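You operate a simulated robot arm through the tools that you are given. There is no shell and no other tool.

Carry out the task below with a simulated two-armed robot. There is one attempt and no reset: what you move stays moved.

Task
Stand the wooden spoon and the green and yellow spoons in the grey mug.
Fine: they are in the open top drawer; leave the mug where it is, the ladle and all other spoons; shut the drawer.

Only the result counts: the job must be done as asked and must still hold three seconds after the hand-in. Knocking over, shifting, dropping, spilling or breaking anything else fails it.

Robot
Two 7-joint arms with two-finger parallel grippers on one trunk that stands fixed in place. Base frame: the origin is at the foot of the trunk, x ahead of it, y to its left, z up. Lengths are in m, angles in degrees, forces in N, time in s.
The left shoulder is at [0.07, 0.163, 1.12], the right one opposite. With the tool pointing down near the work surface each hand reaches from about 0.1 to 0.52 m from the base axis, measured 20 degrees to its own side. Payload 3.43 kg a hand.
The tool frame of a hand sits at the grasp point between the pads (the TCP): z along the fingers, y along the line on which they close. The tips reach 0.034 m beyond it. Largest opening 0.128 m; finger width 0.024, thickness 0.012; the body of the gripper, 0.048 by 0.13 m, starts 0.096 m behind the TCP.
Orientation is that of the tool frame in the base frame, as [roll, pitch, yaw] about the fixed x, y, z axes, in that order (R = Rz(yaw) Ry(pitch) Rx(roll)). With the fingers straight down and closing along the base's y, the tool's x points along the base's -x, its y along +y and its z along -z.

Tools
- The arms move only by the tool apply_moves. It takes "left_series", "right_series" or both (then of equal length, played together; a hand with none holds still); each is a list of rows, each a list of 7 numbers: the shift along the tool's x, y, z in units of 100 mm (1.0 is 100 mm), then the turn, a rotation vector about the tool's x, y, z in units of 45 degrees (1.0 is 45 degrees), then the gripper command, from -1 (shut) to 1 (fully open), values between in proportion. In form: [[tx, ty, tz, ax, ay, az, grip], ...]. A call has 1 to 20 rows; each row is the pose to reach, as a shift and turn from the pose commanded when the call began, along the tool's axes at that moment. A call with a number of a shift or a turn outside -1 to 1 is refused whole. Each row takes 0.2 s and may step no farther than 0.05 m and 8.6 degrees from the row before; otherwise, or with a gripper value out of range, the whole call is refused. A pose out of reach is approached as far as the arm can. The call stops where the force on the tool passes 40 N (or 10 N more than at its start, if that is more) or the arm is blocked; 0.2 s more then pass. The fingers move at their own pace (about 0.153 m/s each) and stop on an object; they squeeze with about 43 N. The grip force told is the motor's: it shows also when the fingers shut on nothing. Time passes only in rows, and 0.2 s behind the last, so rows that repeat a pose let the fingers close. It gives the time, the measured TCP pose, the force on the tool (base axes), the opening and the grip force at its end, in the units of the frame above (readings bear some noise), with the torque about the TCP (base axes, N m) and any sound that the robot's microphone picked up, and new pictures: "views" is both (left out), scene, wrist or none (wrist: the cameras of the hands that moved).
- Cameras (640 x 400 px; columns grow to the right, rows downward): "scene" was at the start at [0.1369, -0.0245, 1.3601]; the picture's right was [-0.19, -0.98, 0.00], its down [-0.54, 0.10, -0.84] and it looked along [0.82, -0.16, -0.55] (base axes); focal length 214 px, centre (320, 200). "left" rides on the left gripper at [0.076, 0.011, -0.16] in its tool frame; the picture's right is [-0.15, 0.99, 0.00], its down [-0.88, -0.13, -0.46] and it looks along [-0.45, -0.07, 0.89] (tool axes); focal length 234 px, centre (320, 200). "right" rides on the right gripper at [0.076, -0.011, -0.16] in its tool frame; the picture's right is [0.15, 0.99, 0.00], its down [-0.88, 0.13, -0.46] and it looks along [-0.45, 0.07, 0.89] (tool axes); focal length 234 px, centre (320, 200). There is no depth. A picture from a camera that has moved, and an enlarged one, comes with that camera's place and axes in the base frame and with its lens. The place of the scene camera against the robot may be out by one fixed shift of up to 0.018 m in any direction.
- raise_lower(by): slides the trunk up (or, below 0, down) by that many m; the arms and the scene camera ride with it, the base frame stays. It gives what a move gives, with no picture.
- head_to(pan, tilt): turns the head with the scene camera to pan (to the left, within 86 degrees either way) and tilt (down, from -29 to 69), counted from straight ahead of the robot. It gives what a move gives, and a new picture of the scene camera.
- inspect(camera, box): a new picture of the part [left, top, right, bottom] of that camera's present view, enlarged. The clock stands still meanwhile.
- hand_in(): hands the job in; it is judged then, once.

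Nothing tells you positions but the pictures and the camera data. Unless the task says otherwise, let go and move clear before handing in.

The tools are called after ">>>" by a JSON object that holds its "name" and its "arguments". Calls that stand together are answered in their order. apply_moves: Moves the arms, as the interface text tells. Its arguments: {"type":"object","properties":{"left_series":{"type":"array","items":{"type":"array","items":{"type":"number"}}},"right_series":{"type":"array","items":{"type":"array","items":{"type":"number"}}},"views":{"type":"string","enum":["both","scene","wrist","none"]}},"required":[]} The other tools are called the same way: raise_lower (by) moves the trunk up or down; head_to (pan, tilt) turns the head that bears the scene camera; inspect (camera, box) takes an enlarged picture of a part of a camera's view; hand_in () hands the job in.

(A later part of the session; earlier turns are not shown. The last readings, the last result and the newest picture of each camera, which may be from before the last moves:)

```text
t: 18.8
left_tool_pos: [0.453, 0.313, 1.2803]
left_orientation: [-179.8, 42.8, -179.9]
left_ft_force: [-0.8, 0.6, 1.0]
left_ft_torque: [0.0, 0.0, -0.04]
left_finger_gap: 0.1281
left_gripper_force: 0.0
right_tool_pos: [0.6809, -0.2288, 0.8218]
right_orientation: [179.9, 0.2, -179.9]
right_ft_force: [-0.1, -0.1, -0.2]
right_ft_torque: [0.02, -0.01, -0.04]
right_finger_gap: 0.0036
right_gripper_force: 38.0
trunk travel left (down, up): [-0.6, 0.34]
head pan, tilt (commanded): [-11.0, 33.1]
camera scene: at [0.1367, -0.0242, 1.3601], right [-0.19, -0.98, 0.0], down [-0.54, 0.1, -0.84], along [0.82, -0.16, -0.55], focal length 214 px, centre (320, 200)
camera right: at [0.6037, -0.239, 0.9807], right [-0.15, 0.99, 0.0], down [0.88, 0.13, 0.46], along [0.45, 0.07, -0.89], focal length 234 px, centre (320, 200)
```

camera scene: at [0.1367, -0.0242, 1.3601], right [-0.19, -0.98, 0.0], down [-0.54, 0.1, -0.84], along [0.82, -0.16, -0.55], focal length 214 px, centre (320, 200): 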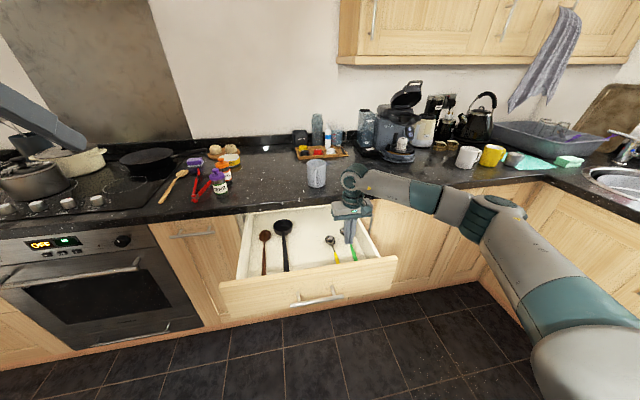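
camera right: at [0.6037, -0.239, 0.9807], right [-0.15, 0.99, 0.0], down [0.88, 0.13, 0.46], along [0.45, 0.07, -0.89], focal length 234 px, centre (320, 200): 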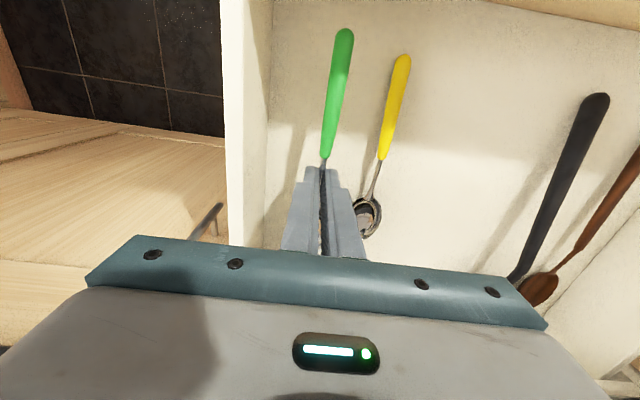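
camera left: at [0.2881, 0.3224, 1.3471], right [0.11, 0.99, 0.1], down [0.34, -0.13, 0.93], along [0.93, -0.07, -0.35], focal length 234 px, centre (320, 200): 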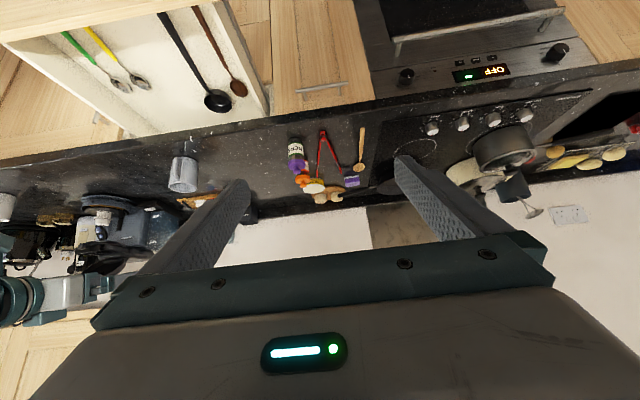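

The green spoon is held and rising with the hand. I'll lift it straight up clear of the drawer.

>>> {"name": "apply_moves", "arguments": {"right_series": [[0, 0, -0.3, 0, 0, 0, -1], [0, 0, -0.65, 0, 0, 0, -1], [0, 0, -1.0, 0, 0, 0, -1]], "views": "none"}}

>>> {"name": "apply_moves", "arguments": {"right_series": [[0, 0, -0.3, 0, 0, 0, -1], [0, 0, -0.65, 0, 0, 0, -1], [0, 0, -1.0, 0, 0, 0, -1]], "views": "none"}}

>>> {"name": "apply_moves", "arguments": {"right_series": [[0, 0, -0.3, 0, 0, 0, -1], [0, 0, -0.65, 0, 0, 0, -1], [0, 0, -1.0, 0, 0, 0, -1]], "views": "both"}}

```text
t: 19.6
left_tool_pos: [0.4524, 0.3144, 1.2795]
left_orientation: [-179.9, 42.7, -179.9]
left_ft_force: [-1.1, 0.1, 0.5]
left_ft_torque: [0.0, -0.04, 0.0]
left_finger_gap: 0.1278
left_gripper_force: 0.1
right_tool_pos: [0.6815, -0.2274, 0.9225]
right_orientation: [-179.9, 0.2, -180.0]
right_ft_force: [0.3, 0.1, -0.4]
right_ft_torque: [-0.01, -0.03, 0.0]
right_finger_gap: 0.0036
right_gripper_force: 38.1
trunk travel left (down, up): [-0.6, 0.34]
head pan, tilt (commanded): [-11.0, 33.1]
```

```text
t: 20.4
left_tool_pos: [0.4524, 0.3133, 1.2789]
left_orientation: [-180.0, 42.7, -179.9]
left_ft_force: [0.5, 0.2, -0.6]
left_ft_torque: [-0.04, -0.03, 0.02]
left_finger_gap: 0.1278
left_gripper_force: 0.1
right_tool_pos: [0.6809, -0.2264, 1.0211]
right_orientation: [180.0, 0.1, 179.8]
right_ft_force: [-0.2, 0.6, -0.6]
right_ft_torque: [-0.05, -0.03, -0.02]
right_finger_gap: 0.0034
right_gripper_force: 37.7
trunk travel left (down, up): [-0.6, 0.34]
head pan, tilt (commanded): [-11.0, 33.1]
```

```text
t: 21.2
left_tool_pos: [0.451, 0.3142, 1.2799]
left_orientation: [-179.9, 42.7, -179.9]
left_ft_force: [0.1, 0.3, -0.3]
left_ft_torque: [-0.03, 0.02, 0.01]
left_finger_gap: 0.1282
left_gripper_force: 0.0
right_tool_pos: [0.68, -0.2284, 1.1196]
right_orientation: [179.9, 0.2, 180.0]
right_ft_force: [0.1, 0.2, -0.3]
right_ft_torque: [-0.01, -0.02, 0.03]
right_finger_gap: 0.0037
right_gripper_force: 38.0
trunk travel left (down, up): [-0.6, 0.34]
head pan, tilt (commanded): [-11.0, 33.1]
camera scene: at [0.1361, -0.0239, 1.3602], right [-0.19, -0.98, 0.0], down [-0.54, 0.1, -0.84], along [0.82, -0.16, -0.55], focal length 214 px, centre (320, 200)
camera right: at [0.6036, -0.2398, 1.2785], right [-0.15, 0.99, 0.0], down [0.88, 0.13, 0.46], along [0.45, 0.07, -0.89], focal length 234 px, centre (320, 200)
```

scene: 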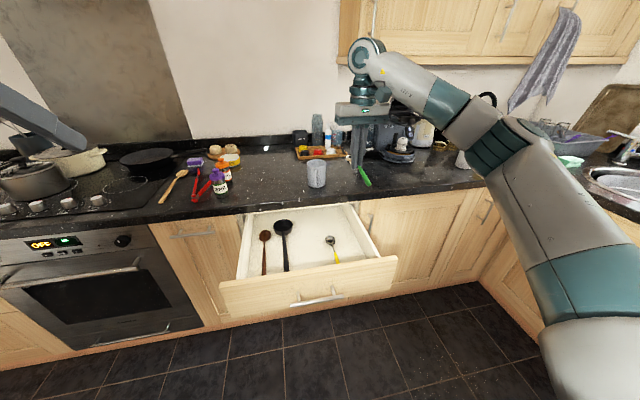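
right: 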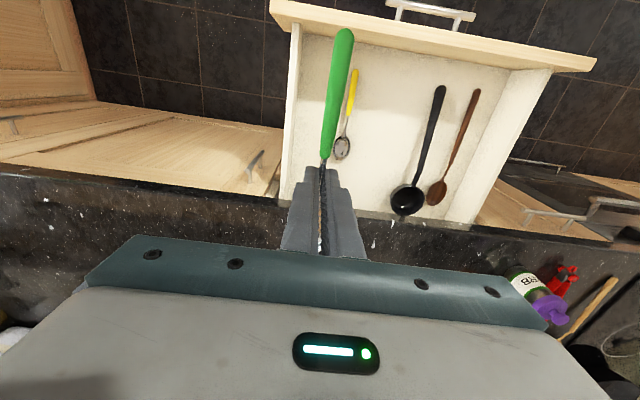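

The green spoon hangs level in the grip, handle towards me. I'll now tilt the hand forward so the handle points down, then approach above the mug.

>>> {"name": "apply_moves", "arguments": {"right_series": [[0, 0.1, -0.1, 0, -0.167, 0, -1], [0, 0.2, -0.2, 0, -0.333, 0, -1], [0, 0.3, -0.3, 0, -0.5, 0, -1], [0, 0.4, -0.4, 0, -0.667, 0, -1], [0, 0.5, -0.5, 0, -0.833, 0, -1], [0, 0.58, -0.5, 0, -1.0, 0, -1]], "views": "none"}}

>>> {"name": "apply_moves", "arguments": {"right_series": [[-0.21, 0, 0.21, 0, -0.14, 0, -1], [-0.42, 0, 0.43, 0, -0.28, 0, -1], [-0.63, 0, 0.64, 0, -0.42, 0, -1], [-0.846, 0, 0.852, 0, -0.551, 0, -1]], "views": "both"}}

```text
t: 22.6
left_tool_pos: [0.4528, 0.3124, 1.2791]
left_orientation: [179.9, 42.7, 180.0]
left_ft_force: [-1.0, -0.2, -0.2]
left_ft_torque: [0.0, 0.0, 0.0]
left_finger_gap: 0.1281
left_gripper_force: 0.0
right_tool_pos: [0.679, -0.1708, 1.172]
right_orientation: [179.9, 45.3, 180.0]
right_ft_force: [-0.9, 0.4, 0.9]
right_ft_torque: [0.03, -0.02, -0.03]
right_finger_gap: 0.0032
right_gripper_force: 38.1
trunk travel left (down, up): [-0.6, 0.34]
head pan, tilt (commanded): [-11.0, 33.1]
```

```text
t: 23.6
left_tool_pos: [0.4534, 0.3127, 1.279]
left_orientation: [-179.8, 42.7, 180.0]
left_ft_force: [0.5, 0.7, 0.5]
left_ft_torque: [0.0, 0.01, -0.03]
left_finger_gap: 0.128
left_gripper_force: 0.0
right_tool_pos: [0.8015, -0.1695, 1.1712]
right_orientation: [-179.8, 70.0, 179.9]
right_ft_force: [0.1, 0.1, -1.7]
right_ft_torque: [-0.02, 0.03, 0.0]
right_finger_gap: 0.0034
right_gripper_force: 38.2
trunk travel left (down, up): [-0.6, 0.34]
head pan, tilt (commanded): [-11.0, 33.1]
camera scene: at [0.1381, -0.0244, 1.36], right [-0.19, -0.98, 0.0], down [-0.54, 0.1, -0.84], along [0.82, -0.16, -0.55], focal length 214 px, centre (320, 200)
camera right: at [0.6244, -0.1798, 1.154], right [-0.05, 0.99, -0.14], down [-0.13, 0.13, 0.98], along [0.99, 0.07, 0.12], focal length 234 px, centre (320, 200)
```

scene: 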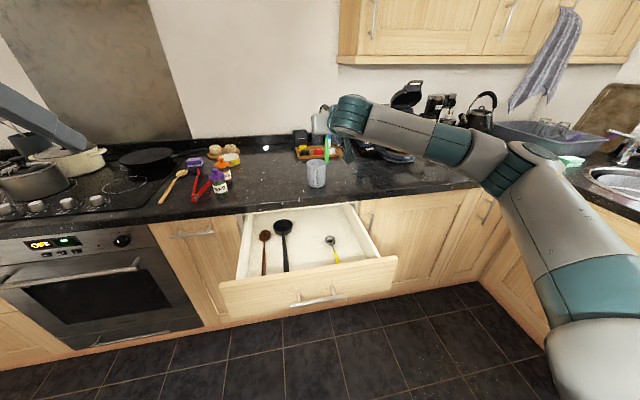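
right: 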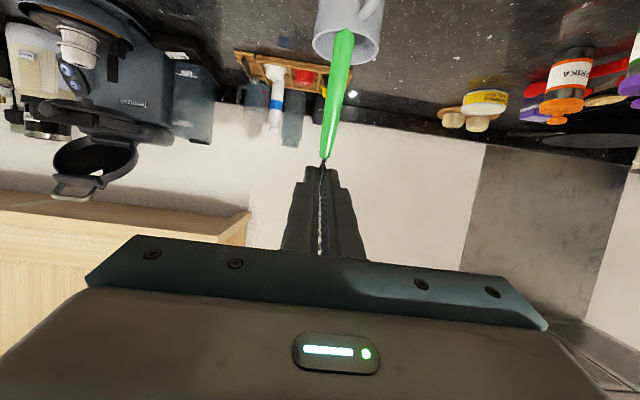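

The handle now points down in front of the mug. I'll move forward to hover above the rim and check from both wrist cameras.

>>> {"name": "apply_moves", "arguments": {"right_series": [[-0.08, 0, 0.33, 0, 0, 0, -1], [-0.16, 0, 0.65, 0, 0, 0, -1], [-0.248, 0, 0.974, 0, 0, 0, -1], [-0.248, 0, 0.974, 0, 0, 0, -1]], "left_series": [[0, 0, 0, 0, 0, 0, 1], [0, 0, 0, 0, 0, 0, 1], [0, 0, 0, 0, 0, 0, 1], [0, 0, 0, 0, 0, 0, 1]], "views": "both"}}

>>> {"name": "inspect", "arguments": {"camera": "left", "box": [130, 110, 258, 238]}}

>>> {"name": "inspect", "arguments": {"camera": "right", "box": [256, 0, 400, 120]}}

>>> {"name": "inspect", "arguments": {"camera": "scene", "box": [270, 100, 370, 200]}}

```text
t: 24.6
left_tool_pos: [0.4513, 0.3135, 1.2789]
left_orientation: [180.0, 42.7, -180.0]
left_ft_force: [0.3, -0.6, -0.7]
left_ft_torque: [0.02, -0.04, 0.0]
left_finger_gap: 0.1284
left_gripper_force: 0.1
right_tool_pos: [0.9004, -0.1704, 1.1612]
right_orientation: [179.8, 70.0, 179.8]
right_ft_force: [0.2, -0.6, -0.6]
right_ft_torque: [0.02, 0.02, -0.01]
right_finger_gap: 0.0036
right_gripper_force: 38.1
trunk travel left (down, up): [-0.6, 0.34]
head pan, tilt (commanded): [-11.0, 33.1]
camera scene: at [0.1366, -0.0249, 1.3602], right [-0.19, -0.98, 0.0], down [-0.54, 0.1, -0.84], along [0.82, -0.16, -0.55], focal length 214 px, centre (320, 200)
camera right: at [0.7231, -0.1808, 1.1439], right [-0.05, 0.99, -0.14], down [-0.13, 0.13, 0.98], along [0.99, 0.07, 0.12], focal length 234 px, centre (320, 200)
camera left: at [0.288, 0.324, 1.3466], right [0.11, 0.99, 0.1], down [0.34, -0.13, 0.93], along [0.93, -0.07, -0.35], focal length 234 px, centre (320, 200)
```

scene: 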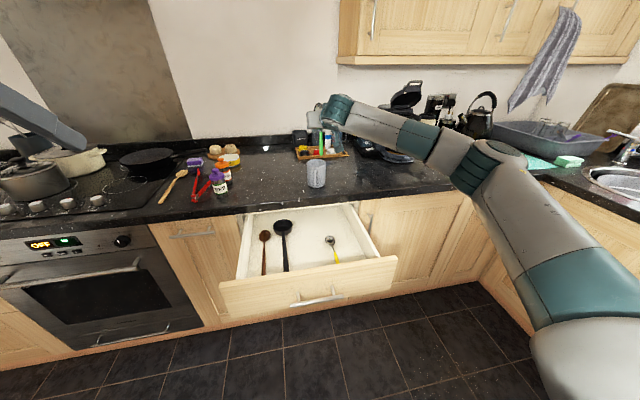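
right: 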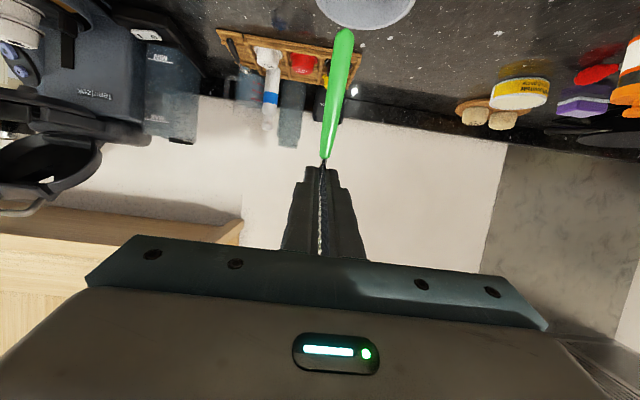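
left: 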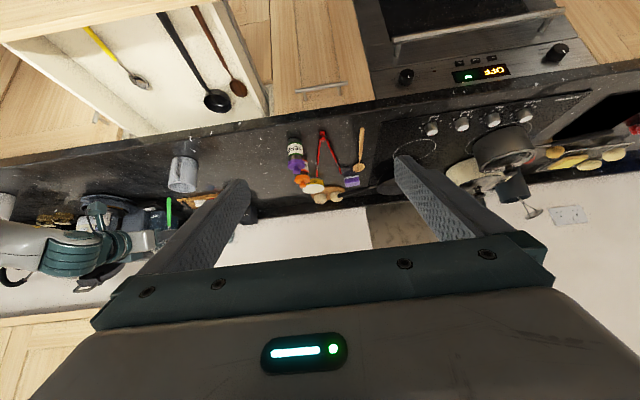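

```text
3.12 times, centred on (194, 174) of left
camera zoom: at [0.288, 0.324, 1.3466], right [0.11, 0.99, 0.1], down [0.34, -0.13, 0.93], along [0.93, -0.07, -0.35], focal length 732 px, centre (714, 281)
```

zoom: 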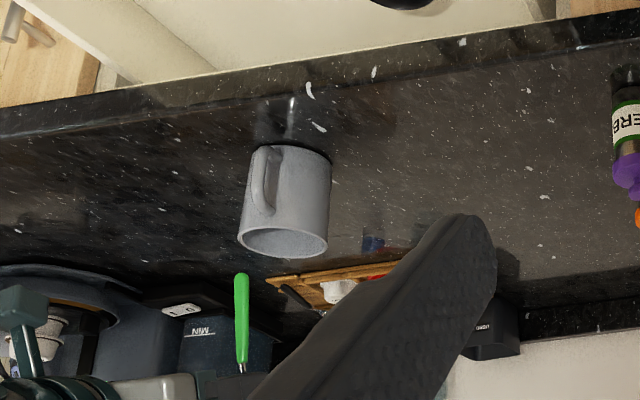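

```text
3.33 times, centred on (328, 60) of right
camera zoom: at [0.7231, -0.1808, 1.1439], right [-0.05, 0.99, -0.14], down [-0.13, 0.13, 0.98], along [0.99, 0.07, 0.12], focal length 781 px, centre (293, 667)
```

zoom: 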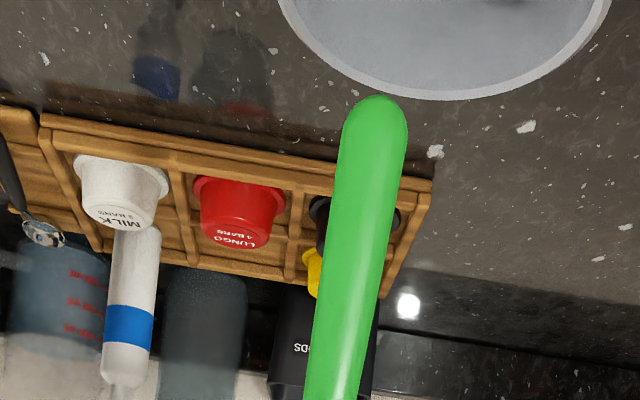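

```text
4.00 times, centred on (320, 150) of scene
camera zoom: at [0.1366, -0.0249, 1.3602], right [-0.19, -0.98, 0.0], down [-0.54, 0.1, -0.84], along [0.82, -0.16, -0.55], focal length 858 px, centre (320, 400)
```

zoom: 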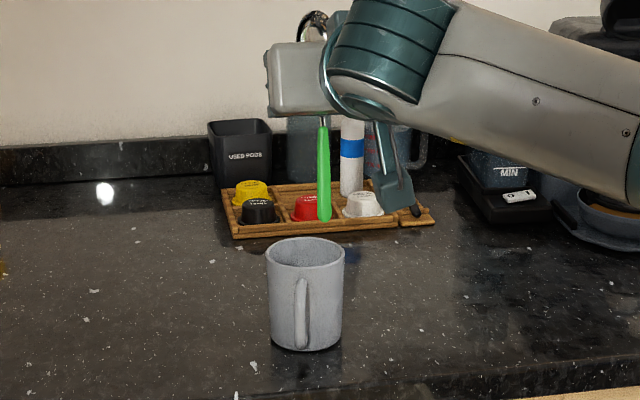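

The handle tip is at about (0.888, -0.169, 1.050). I'll shift it 17 mm forward and lower it to just above the rim for a last check.

>>> {"name": "apply_moves", "arguments": {"right_series": [[-0.057, 0, 0.156, 0, 0, 0, -1], [0.13, 0, 0.22, 0, 0, 0, -1], [0.319, 0, 0.293, 0, 0, 0, -1], [0.319, 0, 0.293, 0, 0, 0, -1]], "views": "none"}}

>>> {"name": "inspect", "arguments": {"camera": "left", "box": [145, 125, 225, 225]}}

>>> {"name": "inspect", "arguments": {"camera": "scene", "box": [280, 110, 360, 200]}}

>>> {"name": "inspect", "arguments": {"camera": "right", "box": [256, 0, 400, 120]}}

```text
t: 25.6
left_tool_pos: [0.4527, 0.314, 1.2798]
left_orientation: [-179.9, 42.7, -179.9]
left_ft_force: [-0.2, 0.1, -0.2]
left_ft_torque: [0.01, 0.01, 0.0]
left_finger_gap: 0.128
left_gripper_force: 0.1
right_tool_pos: [0.9168, -0.1694, 1.1205]
right_orientation: [179.9, 70.1, 179.9]
right_ft_force: [-0.1, 1.0, -0.3]
right_ft_torque: [0.0, 0.01, 0.0]
right_finger_gap: 0.0036
right_gripper_force: 37.7
trunk travel left (down, up): [-0.6, 0.34]
head pan, tilt (commanded): [-11.0, 33.1]
```

```text
4.00 times, centred on (185, 175) of left
camera zoom: at [0.2881, 0.3246, 1.3464], right [0.11, 0.99, 0.1], down [0.34, -0.13, 0.93], along [0.93, -0.07, -0.35], focal length 937 px, centre (860, 300)
```

zoom: 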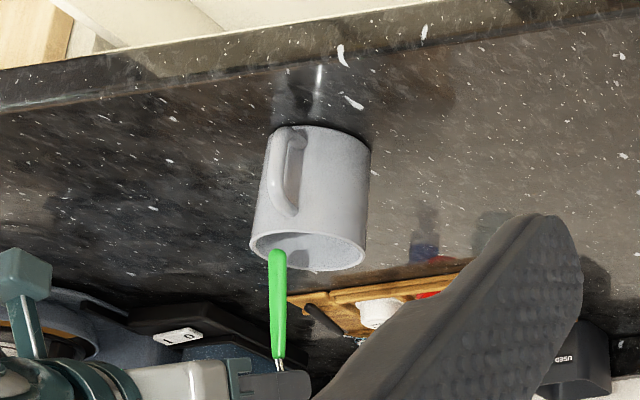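

```text
4.44 times, centred on (320, 155) of scene
camera zoom: at [0.1367, -0.0243, 1.3602], right [-0.19, -0.98, 0.0], down [-0.54, 0.1, -0.84], along [0.82, -0.16, -0.55], focal length 953 px, centre (320, 400)
```

zoom: 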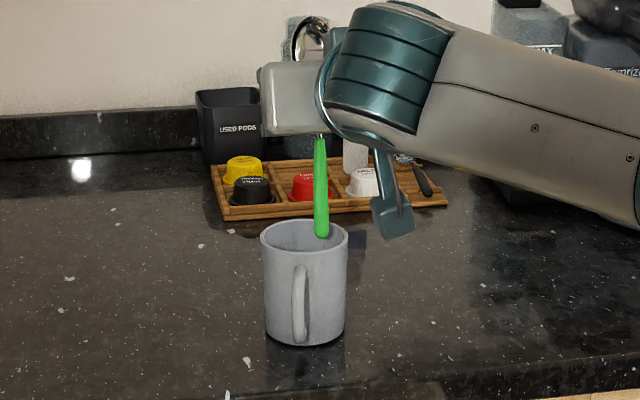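

```text
3.33 times, centred on (328, 60) of right
camera zoom: at [0.7402, -0.1804, 1.1036], right [-0.05, 0.99, -0.14], down [-0.13, 0.13, 0.98], along [0.99, 0.07, 0.12], focal length 781 px, centre (293, 667)
```

zoom: 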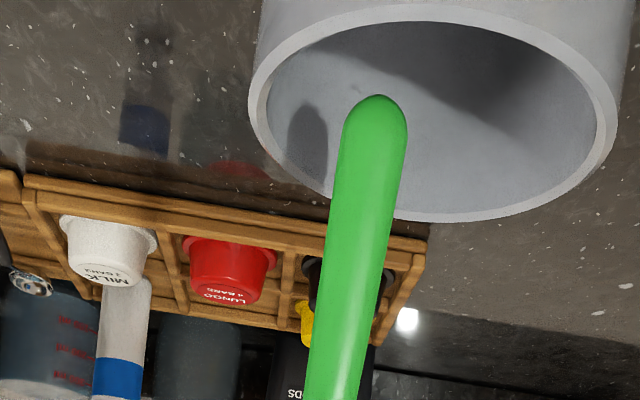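

The tip sits over the opening with a margin all round. I'll lower it 78 mm into the mug.

>>> {"name": "apply_moves", "arguments": {"right_series": [[0.188, 0, 0.068, 0, 0, 0, -1], [0.376, 0, 0.137, 0, 0, 0, -1], [0.564, 0, 0.205, 0, 0, 0, -1], [0.733, 0, 0.267, 0, 0, 0, -1], [0.733, 0, 0.267, 0, 0, 0, -1]], "views": "scene"}}

>>> {"name": "inspect", "arguments": {"camera": "left", "box": [145, 125, 225, 225]}}

>>> {"name": "inspect", "arguments": {"camera": "scene", "box": [280, 110, 360, 200]}}

>>> {"name": "inspect", "arguments": {"camera": "right", "box": [256, 0, 400, 200]}}

```text
t: 26.8
left_tool_pos: [0.4531, 0.3131, 1.2791]
left_orientation: [-179.9, 42.7, -180.0]
left_ft_force: [-0.3, 0.5, -0.3]
left_ft_torque: [-0.01, -0.01, 0.01]
left_finger_gap: 0.1279
left_gripper_force: 0.0
right_tool_pos: [0.9166, -0.1684, 1.045]
right_orientation: [179.9, 70.0, 179.9]
right_ft_force: [0.4, 0.4, 0.3]
right_ft_torque: [0.02, 0.03, -0.02]
right_finger_gap: 0.0036
right_gripper_force: 38.8
trunk travel left (down, up): [-0.6, 0.34]
head pan, tilt (commanded): [-11.0, 33.1]
camera scene: at [0.1368, -0.0243, 1.3602], right [-0.19, -0.98, 0.0], down [-0.54, 0.1, -0.84], along [0.82, -0.16, -0.55], focal length 214 px, centre (320, 200)
```

scene: 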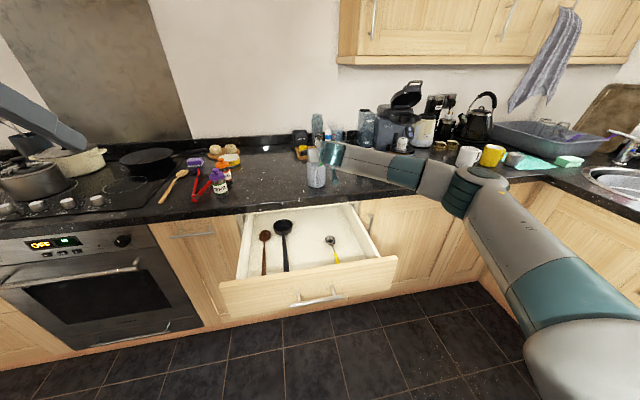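

```text
4.00 times, centred on (185, 175) of left
camera zoom: at [0.2881, 0.3246, 1.3464], right [0.11, 0.99, 0.1], down [0.34, -0.13, 0.93], along [0.93, -0.07, -0.35], focal length 937 px, centre (860, 300)
```

zoom: 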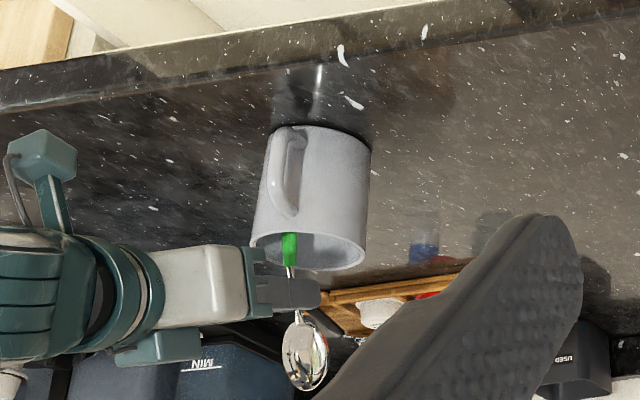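

```text
4.44 times, centred on (320, 155) of scene
camera zoom: at [0.1368, -0.0243, 1.3602], right [-0.19, -0.98, 0.0], down [-0.54, 0.1, -0.84], along [0.82, -0.16, -0.55], focal length 953 px, centre (320, 400)
```

zoom: 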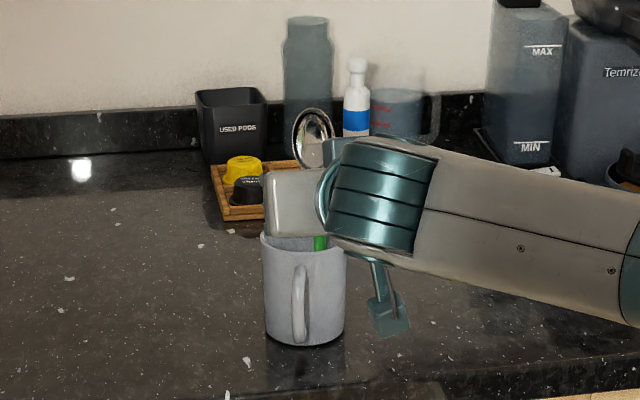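

```text
2.00 times, centred on (328, 100) of right
camera zoom: at [0.7398, -0.1803, 1.0275], right [-0.05, 0.99, -0.14], down [-0.13, 0.13, 0.98], along [0.99, 0.07, 0.12], focal length 468 px, centre (304, 400)
```

zoom: 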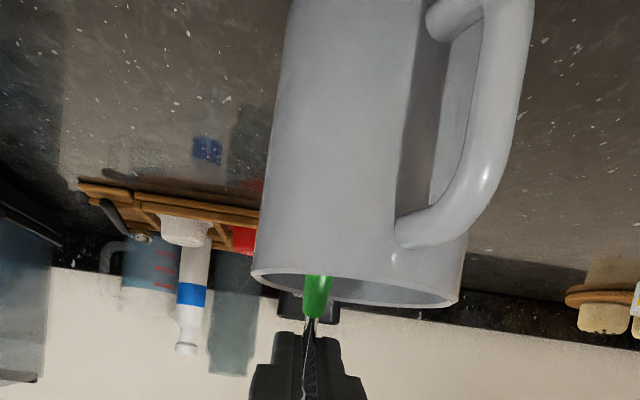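

No contact forces, and the handle is well inside the mug. I'll open slightly to let it settle.

>>> {"name": "apply_moves", "arguments": {"right_series": [[0.0, 0, 0.0, 0, 0, 0, -0.9], [0, 0, 0, 0, 0, 0, -0.75], [0, 0, 0, 0, 0, 0, -0.6], [0, 0, 0, 0, 0, 0, -0.5], [0, 0, 0, 0, 0, 0, -0.5], [0, 0, 0, 0, 0, 0, -0.5]], "views": "wrist"}}

>>> {"name": "inspect", "arguments": {"camera": "left", "box": [145, 125, 225, 225]}}

>>> {"name": "inspect", "arguments": {"camera": "scene", "box": [280, 110, 360, 200]}}

>>> {"name": "inspect", "arguments": {"camera": "right", "box": [256, 0, 400, 200]}}

```text
t: 28.2
left_tool_pos: [0.4522, 0.3146, 1.2801]
left_orientation: [-179.9, 42.8, 180.0]
left_ft_force: [-0.4, -0.5, -0.1]
left_ft_torque: [-0.01, 0.01, -0.02]
left_finger_gap: 0.1282
left_gripper_force: 0.1
right_tool_pos: [0.916, -0.1693, 1.0462]
right_orientation: [179.9, 69.9, 179.9]
right_ft_force: [0.7, 1.0, -0.6]
right_ft_torque: [0.03, -0.03, 0.06]
right_finger_gap: 0.0319
right_gripper_force: 0.1
trunk travel left (down, up): [-0.6, 0.34]
head pan, tilt (commanded): [-11.0, 33.1]
camera right: at [0.74, -0.1803, 1.0276], right [-0.05, 0.99, -0.14], down [-0.13, 0.13, 0.98], along [0.99, 0.07, 0.12], focal length 234 px, centre (320, 200)
```

right: 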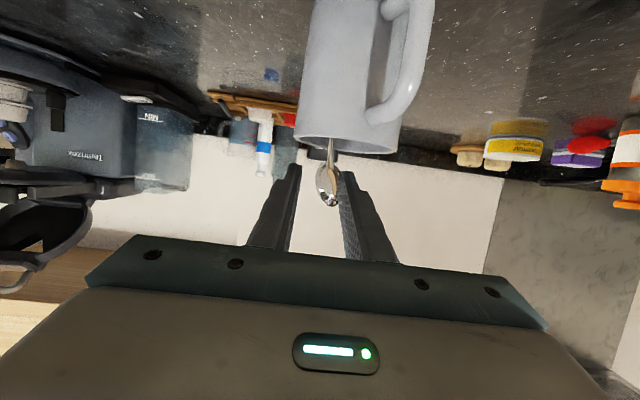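

```text
4.00 times, centred on (185, 175) of left
camera zoom: at [0.2883, 0.3245, 1.3464], right [0.11, 0.99, 0.1], down [0.34, -0.13, 0.93], along [0.93, -0.07, -0.35], focal length 937 px, centre (860, 300)
```

zoom: 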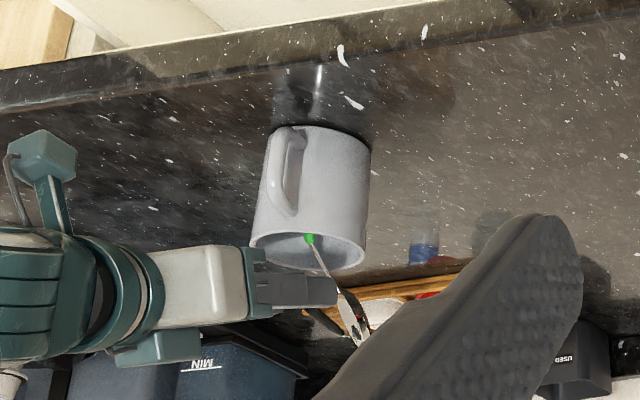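

```text
4.44 times, centred on (320, 155) of scene
camera zoom: at [0.137, -0.0244, 1.3601], right [-0.19, -0.98, 0.0], down [-0.54, 0.1, -0.84], along [0.82, -0.16, -0.55], focal length 953 px, centre (320, 400)
```

zoom: 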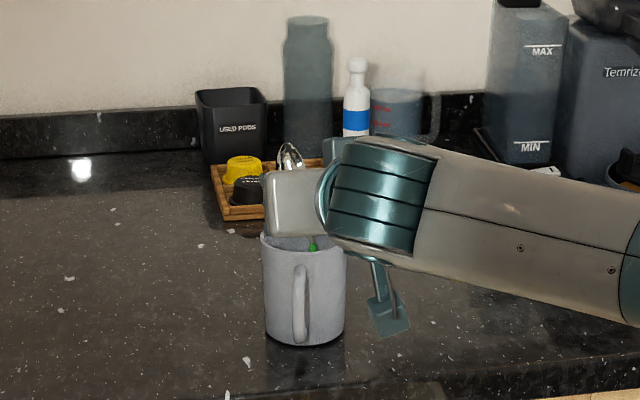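

```text
2.00 times, centred on (328, 100) of right
camera zoom: at [0.74, -0.1803, 1.0276], right [-0.05, 0.99, -0.14], down [-0.13, 0.13, 0.98], along [0.99, 0.07, 0.12], focal length 468 px, centre (304, 400)
```

zoom: 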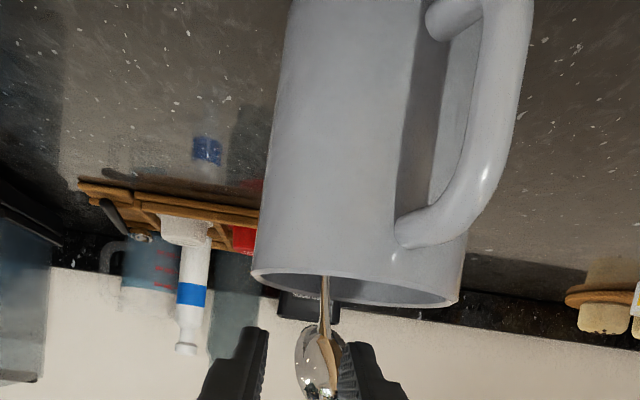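

The green spoon now leans on the far rim, handle down in the mug. I'll back the hand out and return above the yellow spoon.

>>> {"name": "apply_moves", "arguments": {"right_series": [[0, 0, -0.2, 0, 0, 0, -0.5], [0, 0, -0.5, 0, 0, 0, -0.5], [0, 0, -1.0, 0, 0, 0, -0.5]], "views": "wrist"}}

>>> {"name": "inspect", "arguments": {"camera": "right", "box": [240, 0, 420, 200]}}

>>> {"name": "inspect", "arguments": {"camera": "left", "box": [145, 125, 225, 225]}}

```text
t: 29.0
left_tool_pos: [0.4499, 0.3129, 1.2806]
left_orientation: [180.0, 42.8, 180.0]
left_ft_force: [-0.3, -0.1, 0.6]
left_ft_torque: [-0.01, 0.0, 0.04]
left_finger_gap: 0.1279
left_gripper_force: 0.1
right_tool_pos: [0.8232, -0.1692, 1.0802]
right_orientation: [179.8, 70.1, 180.0]
right_ft_force: [1.0, 0.3, -0.1]
right_ft_torque: [0.02, 0.0, 0.01]
right_finger_gap: 0.0316
right_gripper_force: 0.1
trunk travel left (down, up): [-0.6, 0.34]
head pan, tilt (commanded): [-11.0, 33.1]
camera right: at [0.6451, -0.1809, 1.0629], right [-0.05, 0.99, -0.14], down [-0.13, 0.13, 0.98], along [0.99, 0.07, 0.12], focal length 234 px, centre (320, 200)
```

right: 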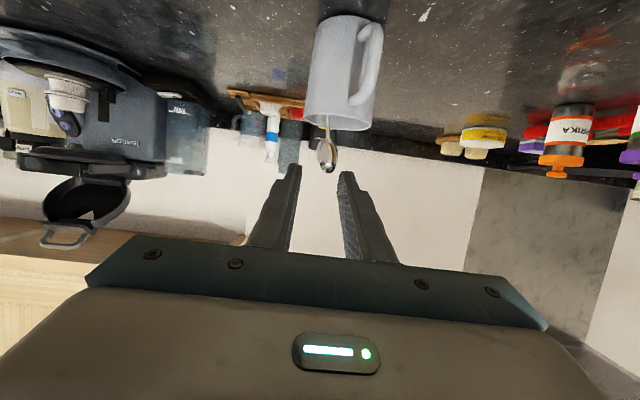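

```text
2.00 times, centred on (330, 100) of right
camera zoom: at [0.6451, -0.1809, 1.0629], right [-0.05, 0.99, -0.14], down [-0.13, 0.13, 0.98], along [0.99, 0.07, 0.12], focal length 468 px, centre (300, 400)
```

zoom: 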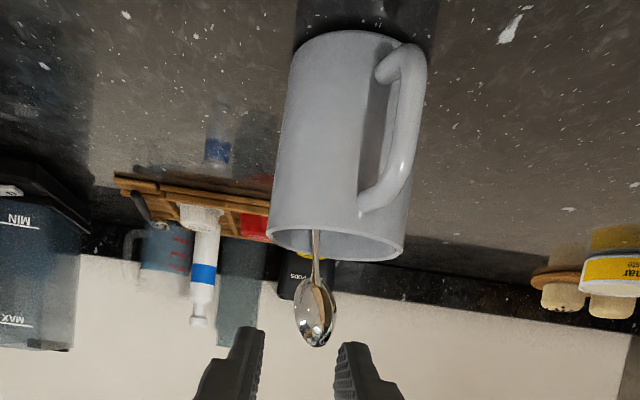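

```text
4.00 times, centred on (185, 175) of left
camera zoom: at [0.2865, 0.3242, 1.3469], right [0.11, 0.99, 0.1], down [0.34, -0.13, 0.93], along [0.94, -0.07, -0.35], focal length 937 px, centre (860, 300)
```

zoom: 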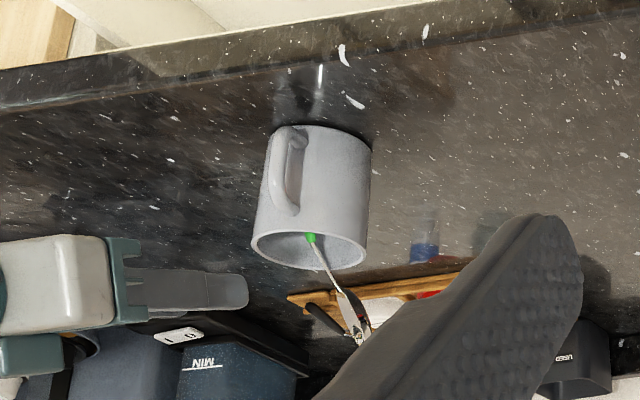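

The green spoon stays standing in the mug. I'll swing the hand back to pointing down above the yellow spoon.

>>> {"name": "apply_moves", "arguments": {"right_series": [[0.005, 0, -0.19, 0, 0.18, 0, -0.44], [0.01, 0, -0.38, 0, 0.36, 0, -0.44], [0.015, 0, -0.57, 0, 0.54, 0, -0.44], [0.02, 0, -0.76, 0, 0.72, 0, -0.44], [0.026, 0, -0.949, 0, 0.9, 0, -0.44]], "views": "none"}}

>>> {"name": "apply_moves", "arguments": {"right_series": [[0.11, 0, -0.06, 0, 0.164, 0, -0.44], [0.22, 0, -0.12, 0, 0.328, 0, -0.44], [0.33, -0.01, -0.18, 0, 0.492, 0, -0.44], [0.435, -0.02, -0.246, 0, 0.6578, 0, -0.44]], "views": "wrist"}}

>>> {"name": "inspect", "arguments": {"camera": "right", "box": [260, 30, 420, 200]}}

```text
t: 30.2
left_tool_pos: [0.4535, 0.3129, 1.2801]
left_orientation: [-179.9, 42.8, -179.8]
left_ft_force: [0.1, 0.3, -0.2]
left_ft_torque: [0.0, -0.01, -0.03]
left_finger_gap: 0.1279
left_gripper_force: 0.1
right_tool_pos: [0.733, -0.1691, 1.1086]
right_orientation: [179.9, 29.3, 180.0]
right_ft_force: [0.0, 0.7, -1.6]
right_ft_torque: [0.0, 0.01, -0.01]
right_finger_gap: 0.0357
right_gripper_force: 0.0
trunk travel left (down, up): [-0.6, 0.34]
head pan, tilt (commanded): [-11.0, 33.1]
```

```text
t: 31.2
left_tool_pos: [0.4526, 0.3146, 1.2788]
left_orientation: [-179.9, 42.5, -179.9]
left_ft_force: [0.1, 0.2, -0.9]
left_ft_torque: [-0.03, -0.02, 0.0]
left_finger_gap: 0.128
left_gripper_force: 0.1
right_tool_pos: [0.6835, -0.1704, 1.109]
right_orientation: [-179.9, -0.4, 179.9]
right_ft_force: [-0.4, -0.6, 1.0]
right_ft_torque: [0.01, 0.01, -0.01]
right_finger_gap: 0.0359
right_gripper_force: 0.0
trunk travel left (down, up): [-0.6, 0.34]
head pan, tilt (commanded): [-11.0, 33.1]
camera right: at [0.6069, -0.1816, 1.268], right [-0.15, 0.99, 0.0], down [0.88, 0.13, 0.45], along [0.45, 0.07, -0.89], focal length 234 px, centre (320, 200)
```

right: 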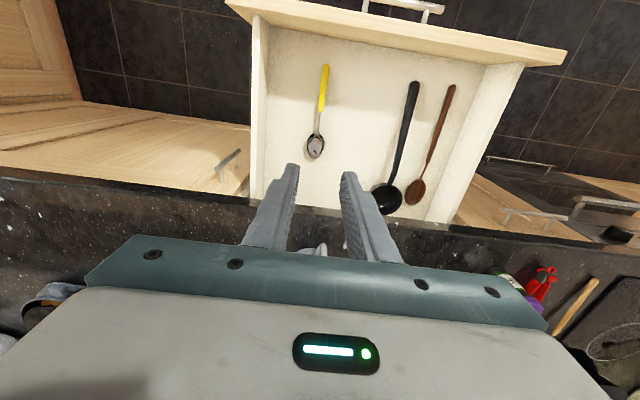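

```text
2.35 times, centred on (340, 115) of right
camera zoom: at [0.6069, -0.1816, 1.268], right [-0.15, 0.99, 0.0], down [0.88, 0.13, 0.45], along [0.45, 0.07, -0.89], focal length 551 px, centre (273, 400)
```

zoom: 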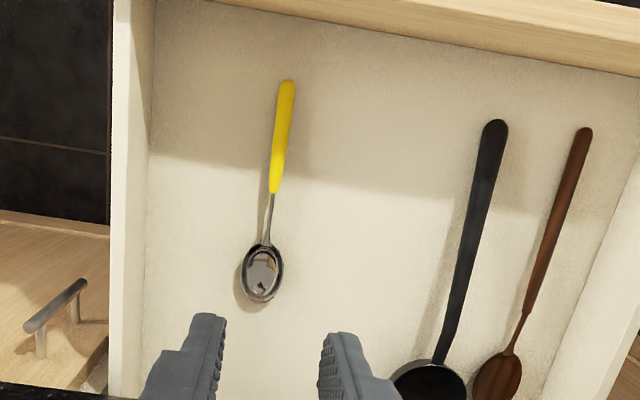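

The yellow neck is at x 0.66–0.70, y≈-0.173. I'll descend over it as with the green one, then close at tool z≈0.788.

>>> {"name": "apply_moves", "arguments": {"right_series": [[0.01, -0.02, 0.4, 0, -0.009, 0, -0.44], [0.01, -0.025, 0.8, 0, -0.009, 0, -0.44], [0.01, -0.025, 1.0, 0, -0.009, 0, -0.44]], "views": "none"}}

>>> {"name": "apply_moves", "arguments": {"right_series": [[0, 0, 0.4, 0, 0, 0, -0.44], [0, 0, 0.8, 0, 0, 0, -0.44], [0, 0, 1.0, 0, 0, 0, -0.44]], "views": "none"}}

>>> {"name": "apply_moves", "arguments": {"right_series": [[0, 0, 0.3, 0, 0, 0, -0.44], [0, 0, 0.6, 0, 0, 0, -0.44], [0, 0, 0.6, 0, 0, 0, -0.44]], "views": "wrist"}}

>>> {"name": "inspect", "arguments": {"camera": "right", "box": [250, 80, 410, 260]}}

```text
t: 32.0
left_tool_pos: [0.4527, 0.3128, 1.2793]
left_orientation: [179.9, 42.7, -180.0]
left_ft_force: [0.4, 0.6, -0.4]
left_ft_torque: [0.01, -0.03, 0.01]
left_finger_gap: 0.128
left_gripper_force: 0.1
right_tool_pos: [0.6814, -0.1754, 1.0079]
right_orientation: [180.0, 0.3, -180.0]
right_ft_force: [-0.3, -0.3, -0.4]
right_ft_torque: [0.01, 0.0, -0.02]
right_finger_gap: 0.0357
right_gripper_force: 0.0
trunk travel left (down, up): [-0.6, 0.34]
head pan, tilt (commanded): [-11.0, 33.1]
```

```text
t: 32.8
left_tool_pos: [0.4542, 0.3131, 1.2786]
left_orientation: [-179.9, 42.7, 180.0]
left_ft_force: [0.1, 0.1, 0.1]
left_ft_torque: [-0.03, 0.01, 0.03]
left_finger_gap: 0.1284
left_gripper_force: 0.1
right_tool_pos: [0.6816, -0.1746, 0.9083]
right_orientation: [179.9, 0.2, 179.9]
right_ft_force: [0.6, -0.9, -0.6]
right_ft_torque: [-0.03, 0.01, -0.01]
right_finger_gap: 0.0357
right_gripper_force: 0.0
trunk travel left (down, up): [-0.6, 0.34]
head pan, tilt (commanded): [-11.0, 33.1]
```

```text
t: 33.6
left_tool_pos: [0.453, 0.3127, 1.2796]
left_orientation: [-179.9, 42.6, 180.0]
left_ft_force: [0.2, 0.0, 0.4]
left_ft_torque: [0.0, 0.01, -0.01]
left_finger_gap: 0.1279
left_gripper_force: 0.0
right_tool_pos: [0.6828, -0.1752, 0.8471]
right_orientation: [-180.0, 0.3, 180.0]
right_ft_force: [-0.3, 0.1, 1.0]
right_ft_torque: [0.01, 0.0, -0.01]
right_finger_gap: 0.0357
right_gripper_force: 0.1
trunk travel left (down, up): [-0.6, 0.34]
head pan, tilt (commanded): [-11.0, 33.1]
camera right: at [0.606, -0.186, 1.0057], right [-0.15, 0.99, 0.0], down [0.88, 0.13, 0.46], along [0.46, 0.07, -0.89], focal length 234 px, centre (320, 200)
```

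right: 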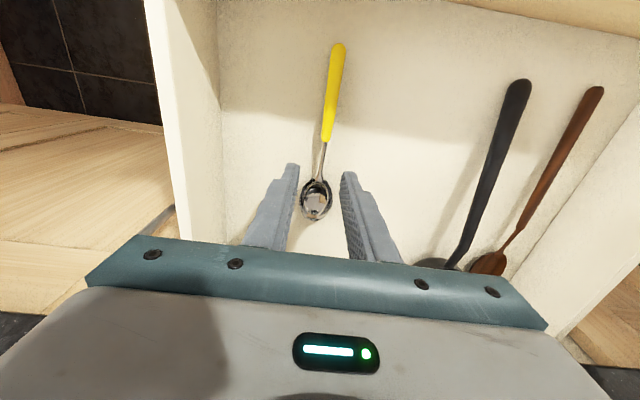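

```text
2.22 times, centred on (330, 170) of right
camera zoom: at [0.606, -0.186, 1.0057], right [-0.15, 0.99, 0.0], down [0.88, 0.13, 0.46], along [0.46, 0.07, -0.89], focal length 520 px, centre (298, 267)
```

zoom: 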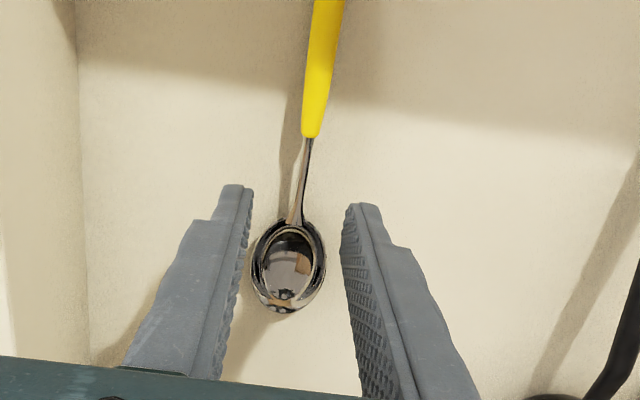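

Well placed; a 2.5 mm shift centres it. I'll go down the last 59 mm and close on the neck.

>>> {"name": "apply_moves", "arguments": {"right_series": [[0, 0.025, 0.2, 0, 0, 0, -0.44], [0, 0.025, 0.4, 0, 0, 0, -0.44], [0, 0.025, 0.55, 0, 0, 0, -0.44], [0, 0.025, 0.59, 0, 0, 0, -0.44], [0, 0.025, 0.59, 0, 0, 0, -0.44]], "views": "none"}}

>>> {"name": "apply_moves", "arguments": {"right_series": [[0, 0, 0, 0, 0, 0, -0.7], [0, 0, 0, 0, 0, 0, -1], [0, 0, 0, 0, 0, 0, -1], [0, 0, 0, 0, 0, 0, -1]], "views": "none"}}

>>> {"name": "apply_moves", "arguments": {"right_series": [[0, 0, -0.1, 0, 0, 0, -1], [0, 0, -0.25, 0, 0, 0, -1], [0, 0, -0.5, 0, 0, 0, -1]], "views": "wrist"}}

```text
t: 34.8
left_tool_pos: [0.4524, 0.3143, 1.2798]
left_orientation: [-179.9, 42.7, 180.0]
left_ft_force: [0.4, 0.5, -0.2]
left_ft_torque: [0.0, -0.01, -0.02]
left_finger_gap: 0.1281
left_gripper_force: 0.0
right_tool_pos: [0.6824, -0.1721, 0.7893]
right_orientation: [-180.0, 0.2, -180.0]
right_ft_force: [-0.2, 0.0, 0.2]
right_ft_torque: [-0.01, -0.03, -0.01]
right_finger_gap: 0.0359
right_gripper_force: 0.0
trunk travel left (down, up): [-0.6, 0.34]
head pan, tilt (commanded): [-11.0, 33.1]
```

```text
t: 35.8
left_tool_pos: [0.4521, 0.3136, 1.2804]
left_orientation: [-179.8, 42.7, 179.9]
left_ft_force: [0.8, -1.5, 0.0]
left_ft_torque: [-0.01, 0.03, -0.02]
left_finger_gap: 0.1283
left_gripper_force: 0.0
right_tool_pos: [0.6816, -0.1708, 0.7903]
right_orientation: [-180.0, 0.3, -180.0]
right_ft_force: [0.5, 1.1, 0.8]
right_ft_torque: [-0.02, 0.04, -0.02]
right_finger_gap: 0.0038
right_gripper_force: 38.5
trunk travel left (down, up): [-0.6, 0.34]
head pan, tilt (commanded): [-11.0, 33.1]
```

```text
t: 36.6
left_tool_pos: [0.4503, 0.3139, 1.2801]
left_orientation: [-179.9, 42.7, -179.9]
left_ft_force: [0.5, 0.0, 0.1]
left_ft_torque: [0.01, 0.0, 0.01]
left_finger_gap: 0.128
left_gripper_force: 0.1
right_tool_pos: [0.6816, -0.172, 0.8398]
right_orientation: [-180.0, 0.3, -180.0]
right_ft_force: [-0.7, -0.1, 0.6]
right_ft_torque: [0.02, 0.0, 0.04]
right_finger_gap: 0.0037
right_gripper_force: 37.9
trunk travel left (down, up): [-0.6, 0.34]
head pan, tilt (commanded): [-11.0, 33.1]
camera right: at [0.6054, -0.1829, 0.9991], right [-0.15, 0.99, 0.0], down [0.88, 0.13, 0.46], along [0.46, 0.07, -0.89], focal length 234 px, centre (320, 200)
```

right: 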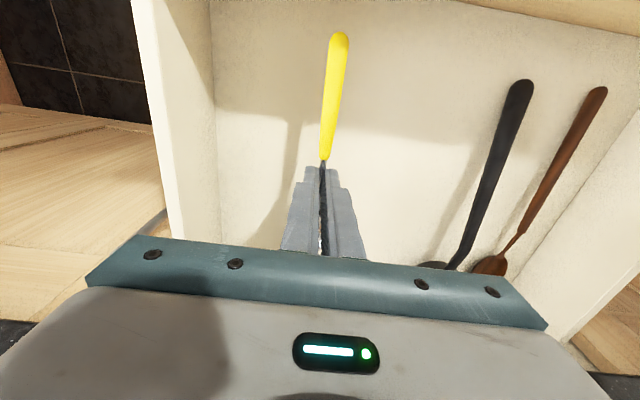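

The yellow spoon is held too. I'll lift it clear and tilt it handle-down, shifting to y≈-0.138 so it goes in beside the green one.

>>> {"name": "apply_moves", "arguments": {"right_series": [[0, 0, -0.3, 0, 0, 0, -1], [0, 0, -0.65, 0, 0, 0, -1], [0, 0, -1.0, 0, 0, 0, -1]], "views": "none"}}

>>> {"name": "apply_moves", "arguments": {"right_series": [[0, 0, -0.3, 0, 0, 0, -1], [0, 0, -0.65, 0, 0, 0, -1], [0, 0, -1.0, 0, 0, 0, -1]], "views": "none"}}

>>> {"name": "apply_moves", "arguments": {"right_series": [[0, 0, -0.3, 0, 0, 0, -1], [0, 0, -0.65, 0, 0, 0, -1], [0, 0, -1.0, 0, 0, 0, -1]], "views": "none"}}

>>> {"name": "apply_moves", "arguments": {"right_series": [[0, 0.06, -0.05, 0, -0.167, 0, -1], [0, 0.12, -0.1, 0, -0.333, 0, -1], [0, 0.18, -0.15, 0, -0.5, 0, -1], [0, 0.24, -0.2, 0, -0.667, 0, -1], [0, 0.3, -0.25, 0, -0.833, 0, -1], [0, 0.34, -0.3, 0, -1.0, 0, -1]], "views": "none"}}

>>> {"name": "apply_moves", "arguments": {"right_series": [[-0.21, 0, 0.21, 0, -0.14, 0, -1], [-0.42, 0, 0.43, 0, -0.28, 0, -1], [-0.63, 0, 0.64, 0, -0.42, 0, -1], [-0.846, 0, 0.852, 0, -0.551, 0, -1]], "views": "both"}}

```text
t: 37.4
left_tool_pos: [0.4529, 0.3146, 1.2796]
left_orientation: [-180.0, 42.8, -179.9]
left_ft_force: [-1.2, -0.1, -0.2]
left_ft_torque: [-0.01, -0.03, 0.0]
left_finger_gap: 0.128
left_gripper_force: 0.1
right_tool_pos: [0.6819, -0.1734, 0.937]
right_orientation: [-179.9, 0.3, 179.9]
right_ft_force: [-0.2, 0.4, 0.8]
right_ft_torque: [-0.02, 0.05, -0.03]
right_finger_gap: 0.0038
right_gripper_force: 38.4
trunk travel left (down, up): [-0.6, 0.34]
head pan, tilt (commanded): [-11.0, 33.1]
```

```text
t: 38.2
left_tool_pos: [0.4526, 0.313, 1.2793]
left_orientation: [-179.8, 42.7, -179.9]
left_ft_force: [0.4, 0.4, 0.3]
left_ft_torque: [0.0, 0.0, 0.02]
left_finger_gap: 0.1281
left_gripper_force: 0.1
right_tool_pos: [0.6825, -0.172, 1.0403]
right_orientation: [-180.0, 0.3, 179.9]
right_ft_force: [-0.1, 0.4, -0.2]
right_ft_torque: [-0.02, -0.04, 0.01]
right_finger_gap: 0.0037
right_gripper_force: 38.0
trunk travel left (down, up): [-0.6, 0.34]
head pan, tilt (commanded): [-11.0, 33.1]
```

```text
t: 39.0
left_tool_pos: [0.4517, 0.3141, 1.2785]
left_orientation: [-179.9, 42.7, -179.9]
left_ft_force: [-0.4, 0.0, -0.3]
left_ft_torque: [-0.01, 0.02, 0.01]
left_finger_gap: 0.128
left_gripper_force: 0.0
right_tool_pos: [0.6789, -0.1693, 1.1401]
right_orientation: [180.0, 0.3, -179.9]
right_ft_force: [-0.2, -0.6, -0.7]
right_ft_torque: [-0.02, -0.04, -0.01]
right_finger_gap: 0.0034
right_gripper_force: 38.1
trunk travel left (down, up): [-0.6, 0.34]
head pan, tilt (commanded): [-11.0, 33.1]
```

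```text
t: 40.4
left_tool_pos: [0.4518, 0.3142, 1.2802]
left_orientation: [-180.0, 42.7, -179.9]
left_ft_force: [0.3, -0.7, 0.8]
left_ft_torque: [-0.05, 0.01, 0.01]
left_finger_gap: 0.1281
left_gripper_force: 0.0
right_tool_pos: [0.6795, -0.1377, 1.1703]
right_orientation: [179.9, 45.4, 180.0]
right_ft_force: [0.3, 1.0, -0.3]
right_ft_torque: [-0.03, 0.04, -0.03]
right_finger_gap: 0.0037
right_gripper_force: 37.8
trunk travel left (down, up): [-0.6, 0.34]
head pan, tilt (commanded): [-11.0, 33.1]
```

```text
t: 41.4
left_tool_pos: [0.4534, 0.312, 1.2792]
left_orientation: [-179.9, 42.6, 180.0]
left_ft_force: [0.1, 0.6, -0.4]
left_ft_torque: [-0.03, 0.01, -0.04]
left_finger_gap: 0.1279
left_gripper_force: 0.1
right_tool_pos: [0.8025, -0.1392, 1.1698]
right_orientation: [-180.0, 70.2, -180.0]
right_ft_force: [-0.3, -0.4, -0.2]
right_ft_torque: [0.03, 0.04, 0.0]
right_finger_gap: 0.0033
right_gripper_force: 38.2
trunk travel left (down, up): [-0.6, 0.34]
head pan, tilt (commanded): [-11.0, 33.1]
camera scene: at [0.138, -0.0245, 1.36], right [-0.19, -0.98, 0.0], down [-0.54, 0.1, -0.84], along [0.82, -0.16, -0.55], focal length 214 px, centre (320, 200)
camera right: at [0.627, -0.1488, 1.1523], right [-0.05, 0.99, -0.14], down [-0.13, 0.13, 0.98], along [0.99, 0.07, 0.12], focal length 234 px, centre (320, 200)
```

scene: 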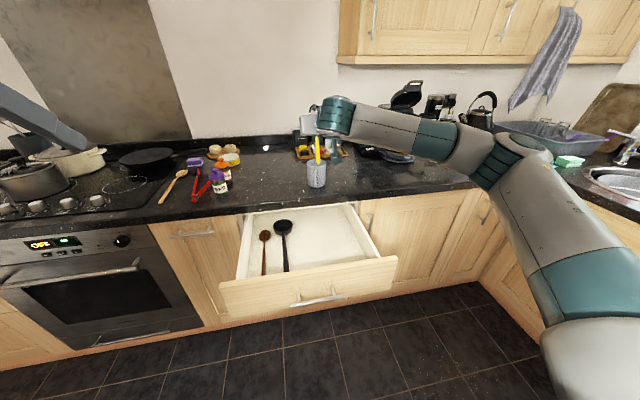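
right: 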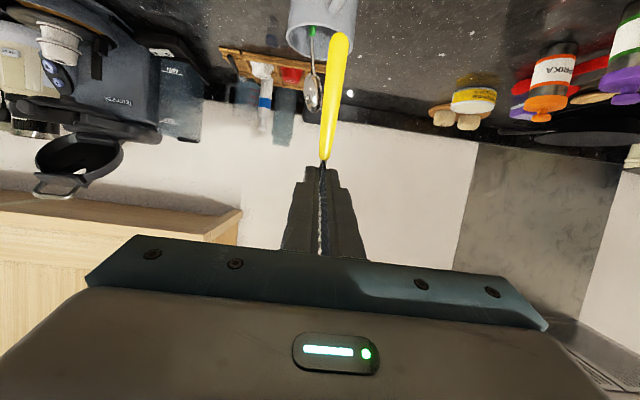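

The yellow handle points down and the green spoon leans to the far side. I'll move forward to hover above the rim and check.

>>> {"name": "apply_moves", "arguments": {"right_series": [[-0.1, 0, 0.32, 0, 0, 0, -1], [-0.2, 0, 0.64, 0, 0, 0, -1], [-0.304, 0, 0.954, 0, 0, 0, -1], [-0.304, 0, 0.954, 0, 0, 0, -1]], "views": "none"}}

>>> {"name": "inspect", "arguments": {"camera": "left", "box": [130, 110, 258, 238]}}

>>> {"name": "inspect", "arguments": {"camera": "right", "box": [256, 0, 400, 120]}}

```text
t: 42.4
left_tool_pos: [0.4533, 0.3128, 1.2783]
left_orientation: [180.0, 42.7, -180.0]
left_ft_force: [0.2, 0.2, -0.2]
left_ft_torque: [0.03, 0.0, 0.01]
left_finger_gap: 0.1283
left_gripper_force: 0.0
right_tool_pos: [0.901, -0.1378, 1.1671]
right_orientation: [179.9, 70.2, 179.9]
right_ft_force: [0.2, 0.1, -0.4]
right_ft_torque: [-0.01, 0.04, 0.02]
right_finger_gap: 0.0036
right_gripper_force: 38.1
trunk travel left (down, up): [-0.6, 0.34]
head pan, tilt (commanded): [-11.0, 33.1]
```

```text
3.12 times, centred on (194, 174) of left
camera zoom: at [0.288, 0.3241, 1.3465], right [0.11, 0.99, 0.1], down [0.34, -0.13, 0.93], along [0.93, -0.07, -0.35], focal length 732 px, centre (714, 281)
```

zoom: 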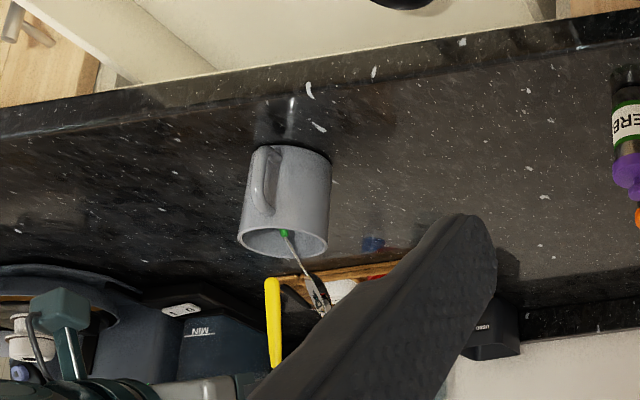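

```text
3.33 times, centred on (328, 60) of right
camera zoom: at [0.7247, -0.1496, 1.1494], right [-0.05, 0.99, -0.14], down [-0.13, 0.13, 0.98], along [0.99, 0.07, 0.12], focal length 781 px, centre (293, 667)
```

zoom: 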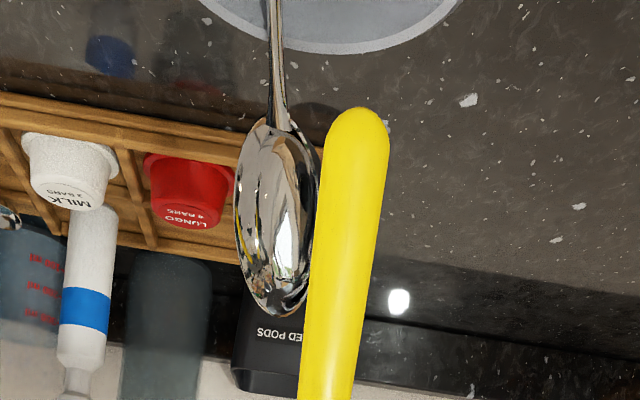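

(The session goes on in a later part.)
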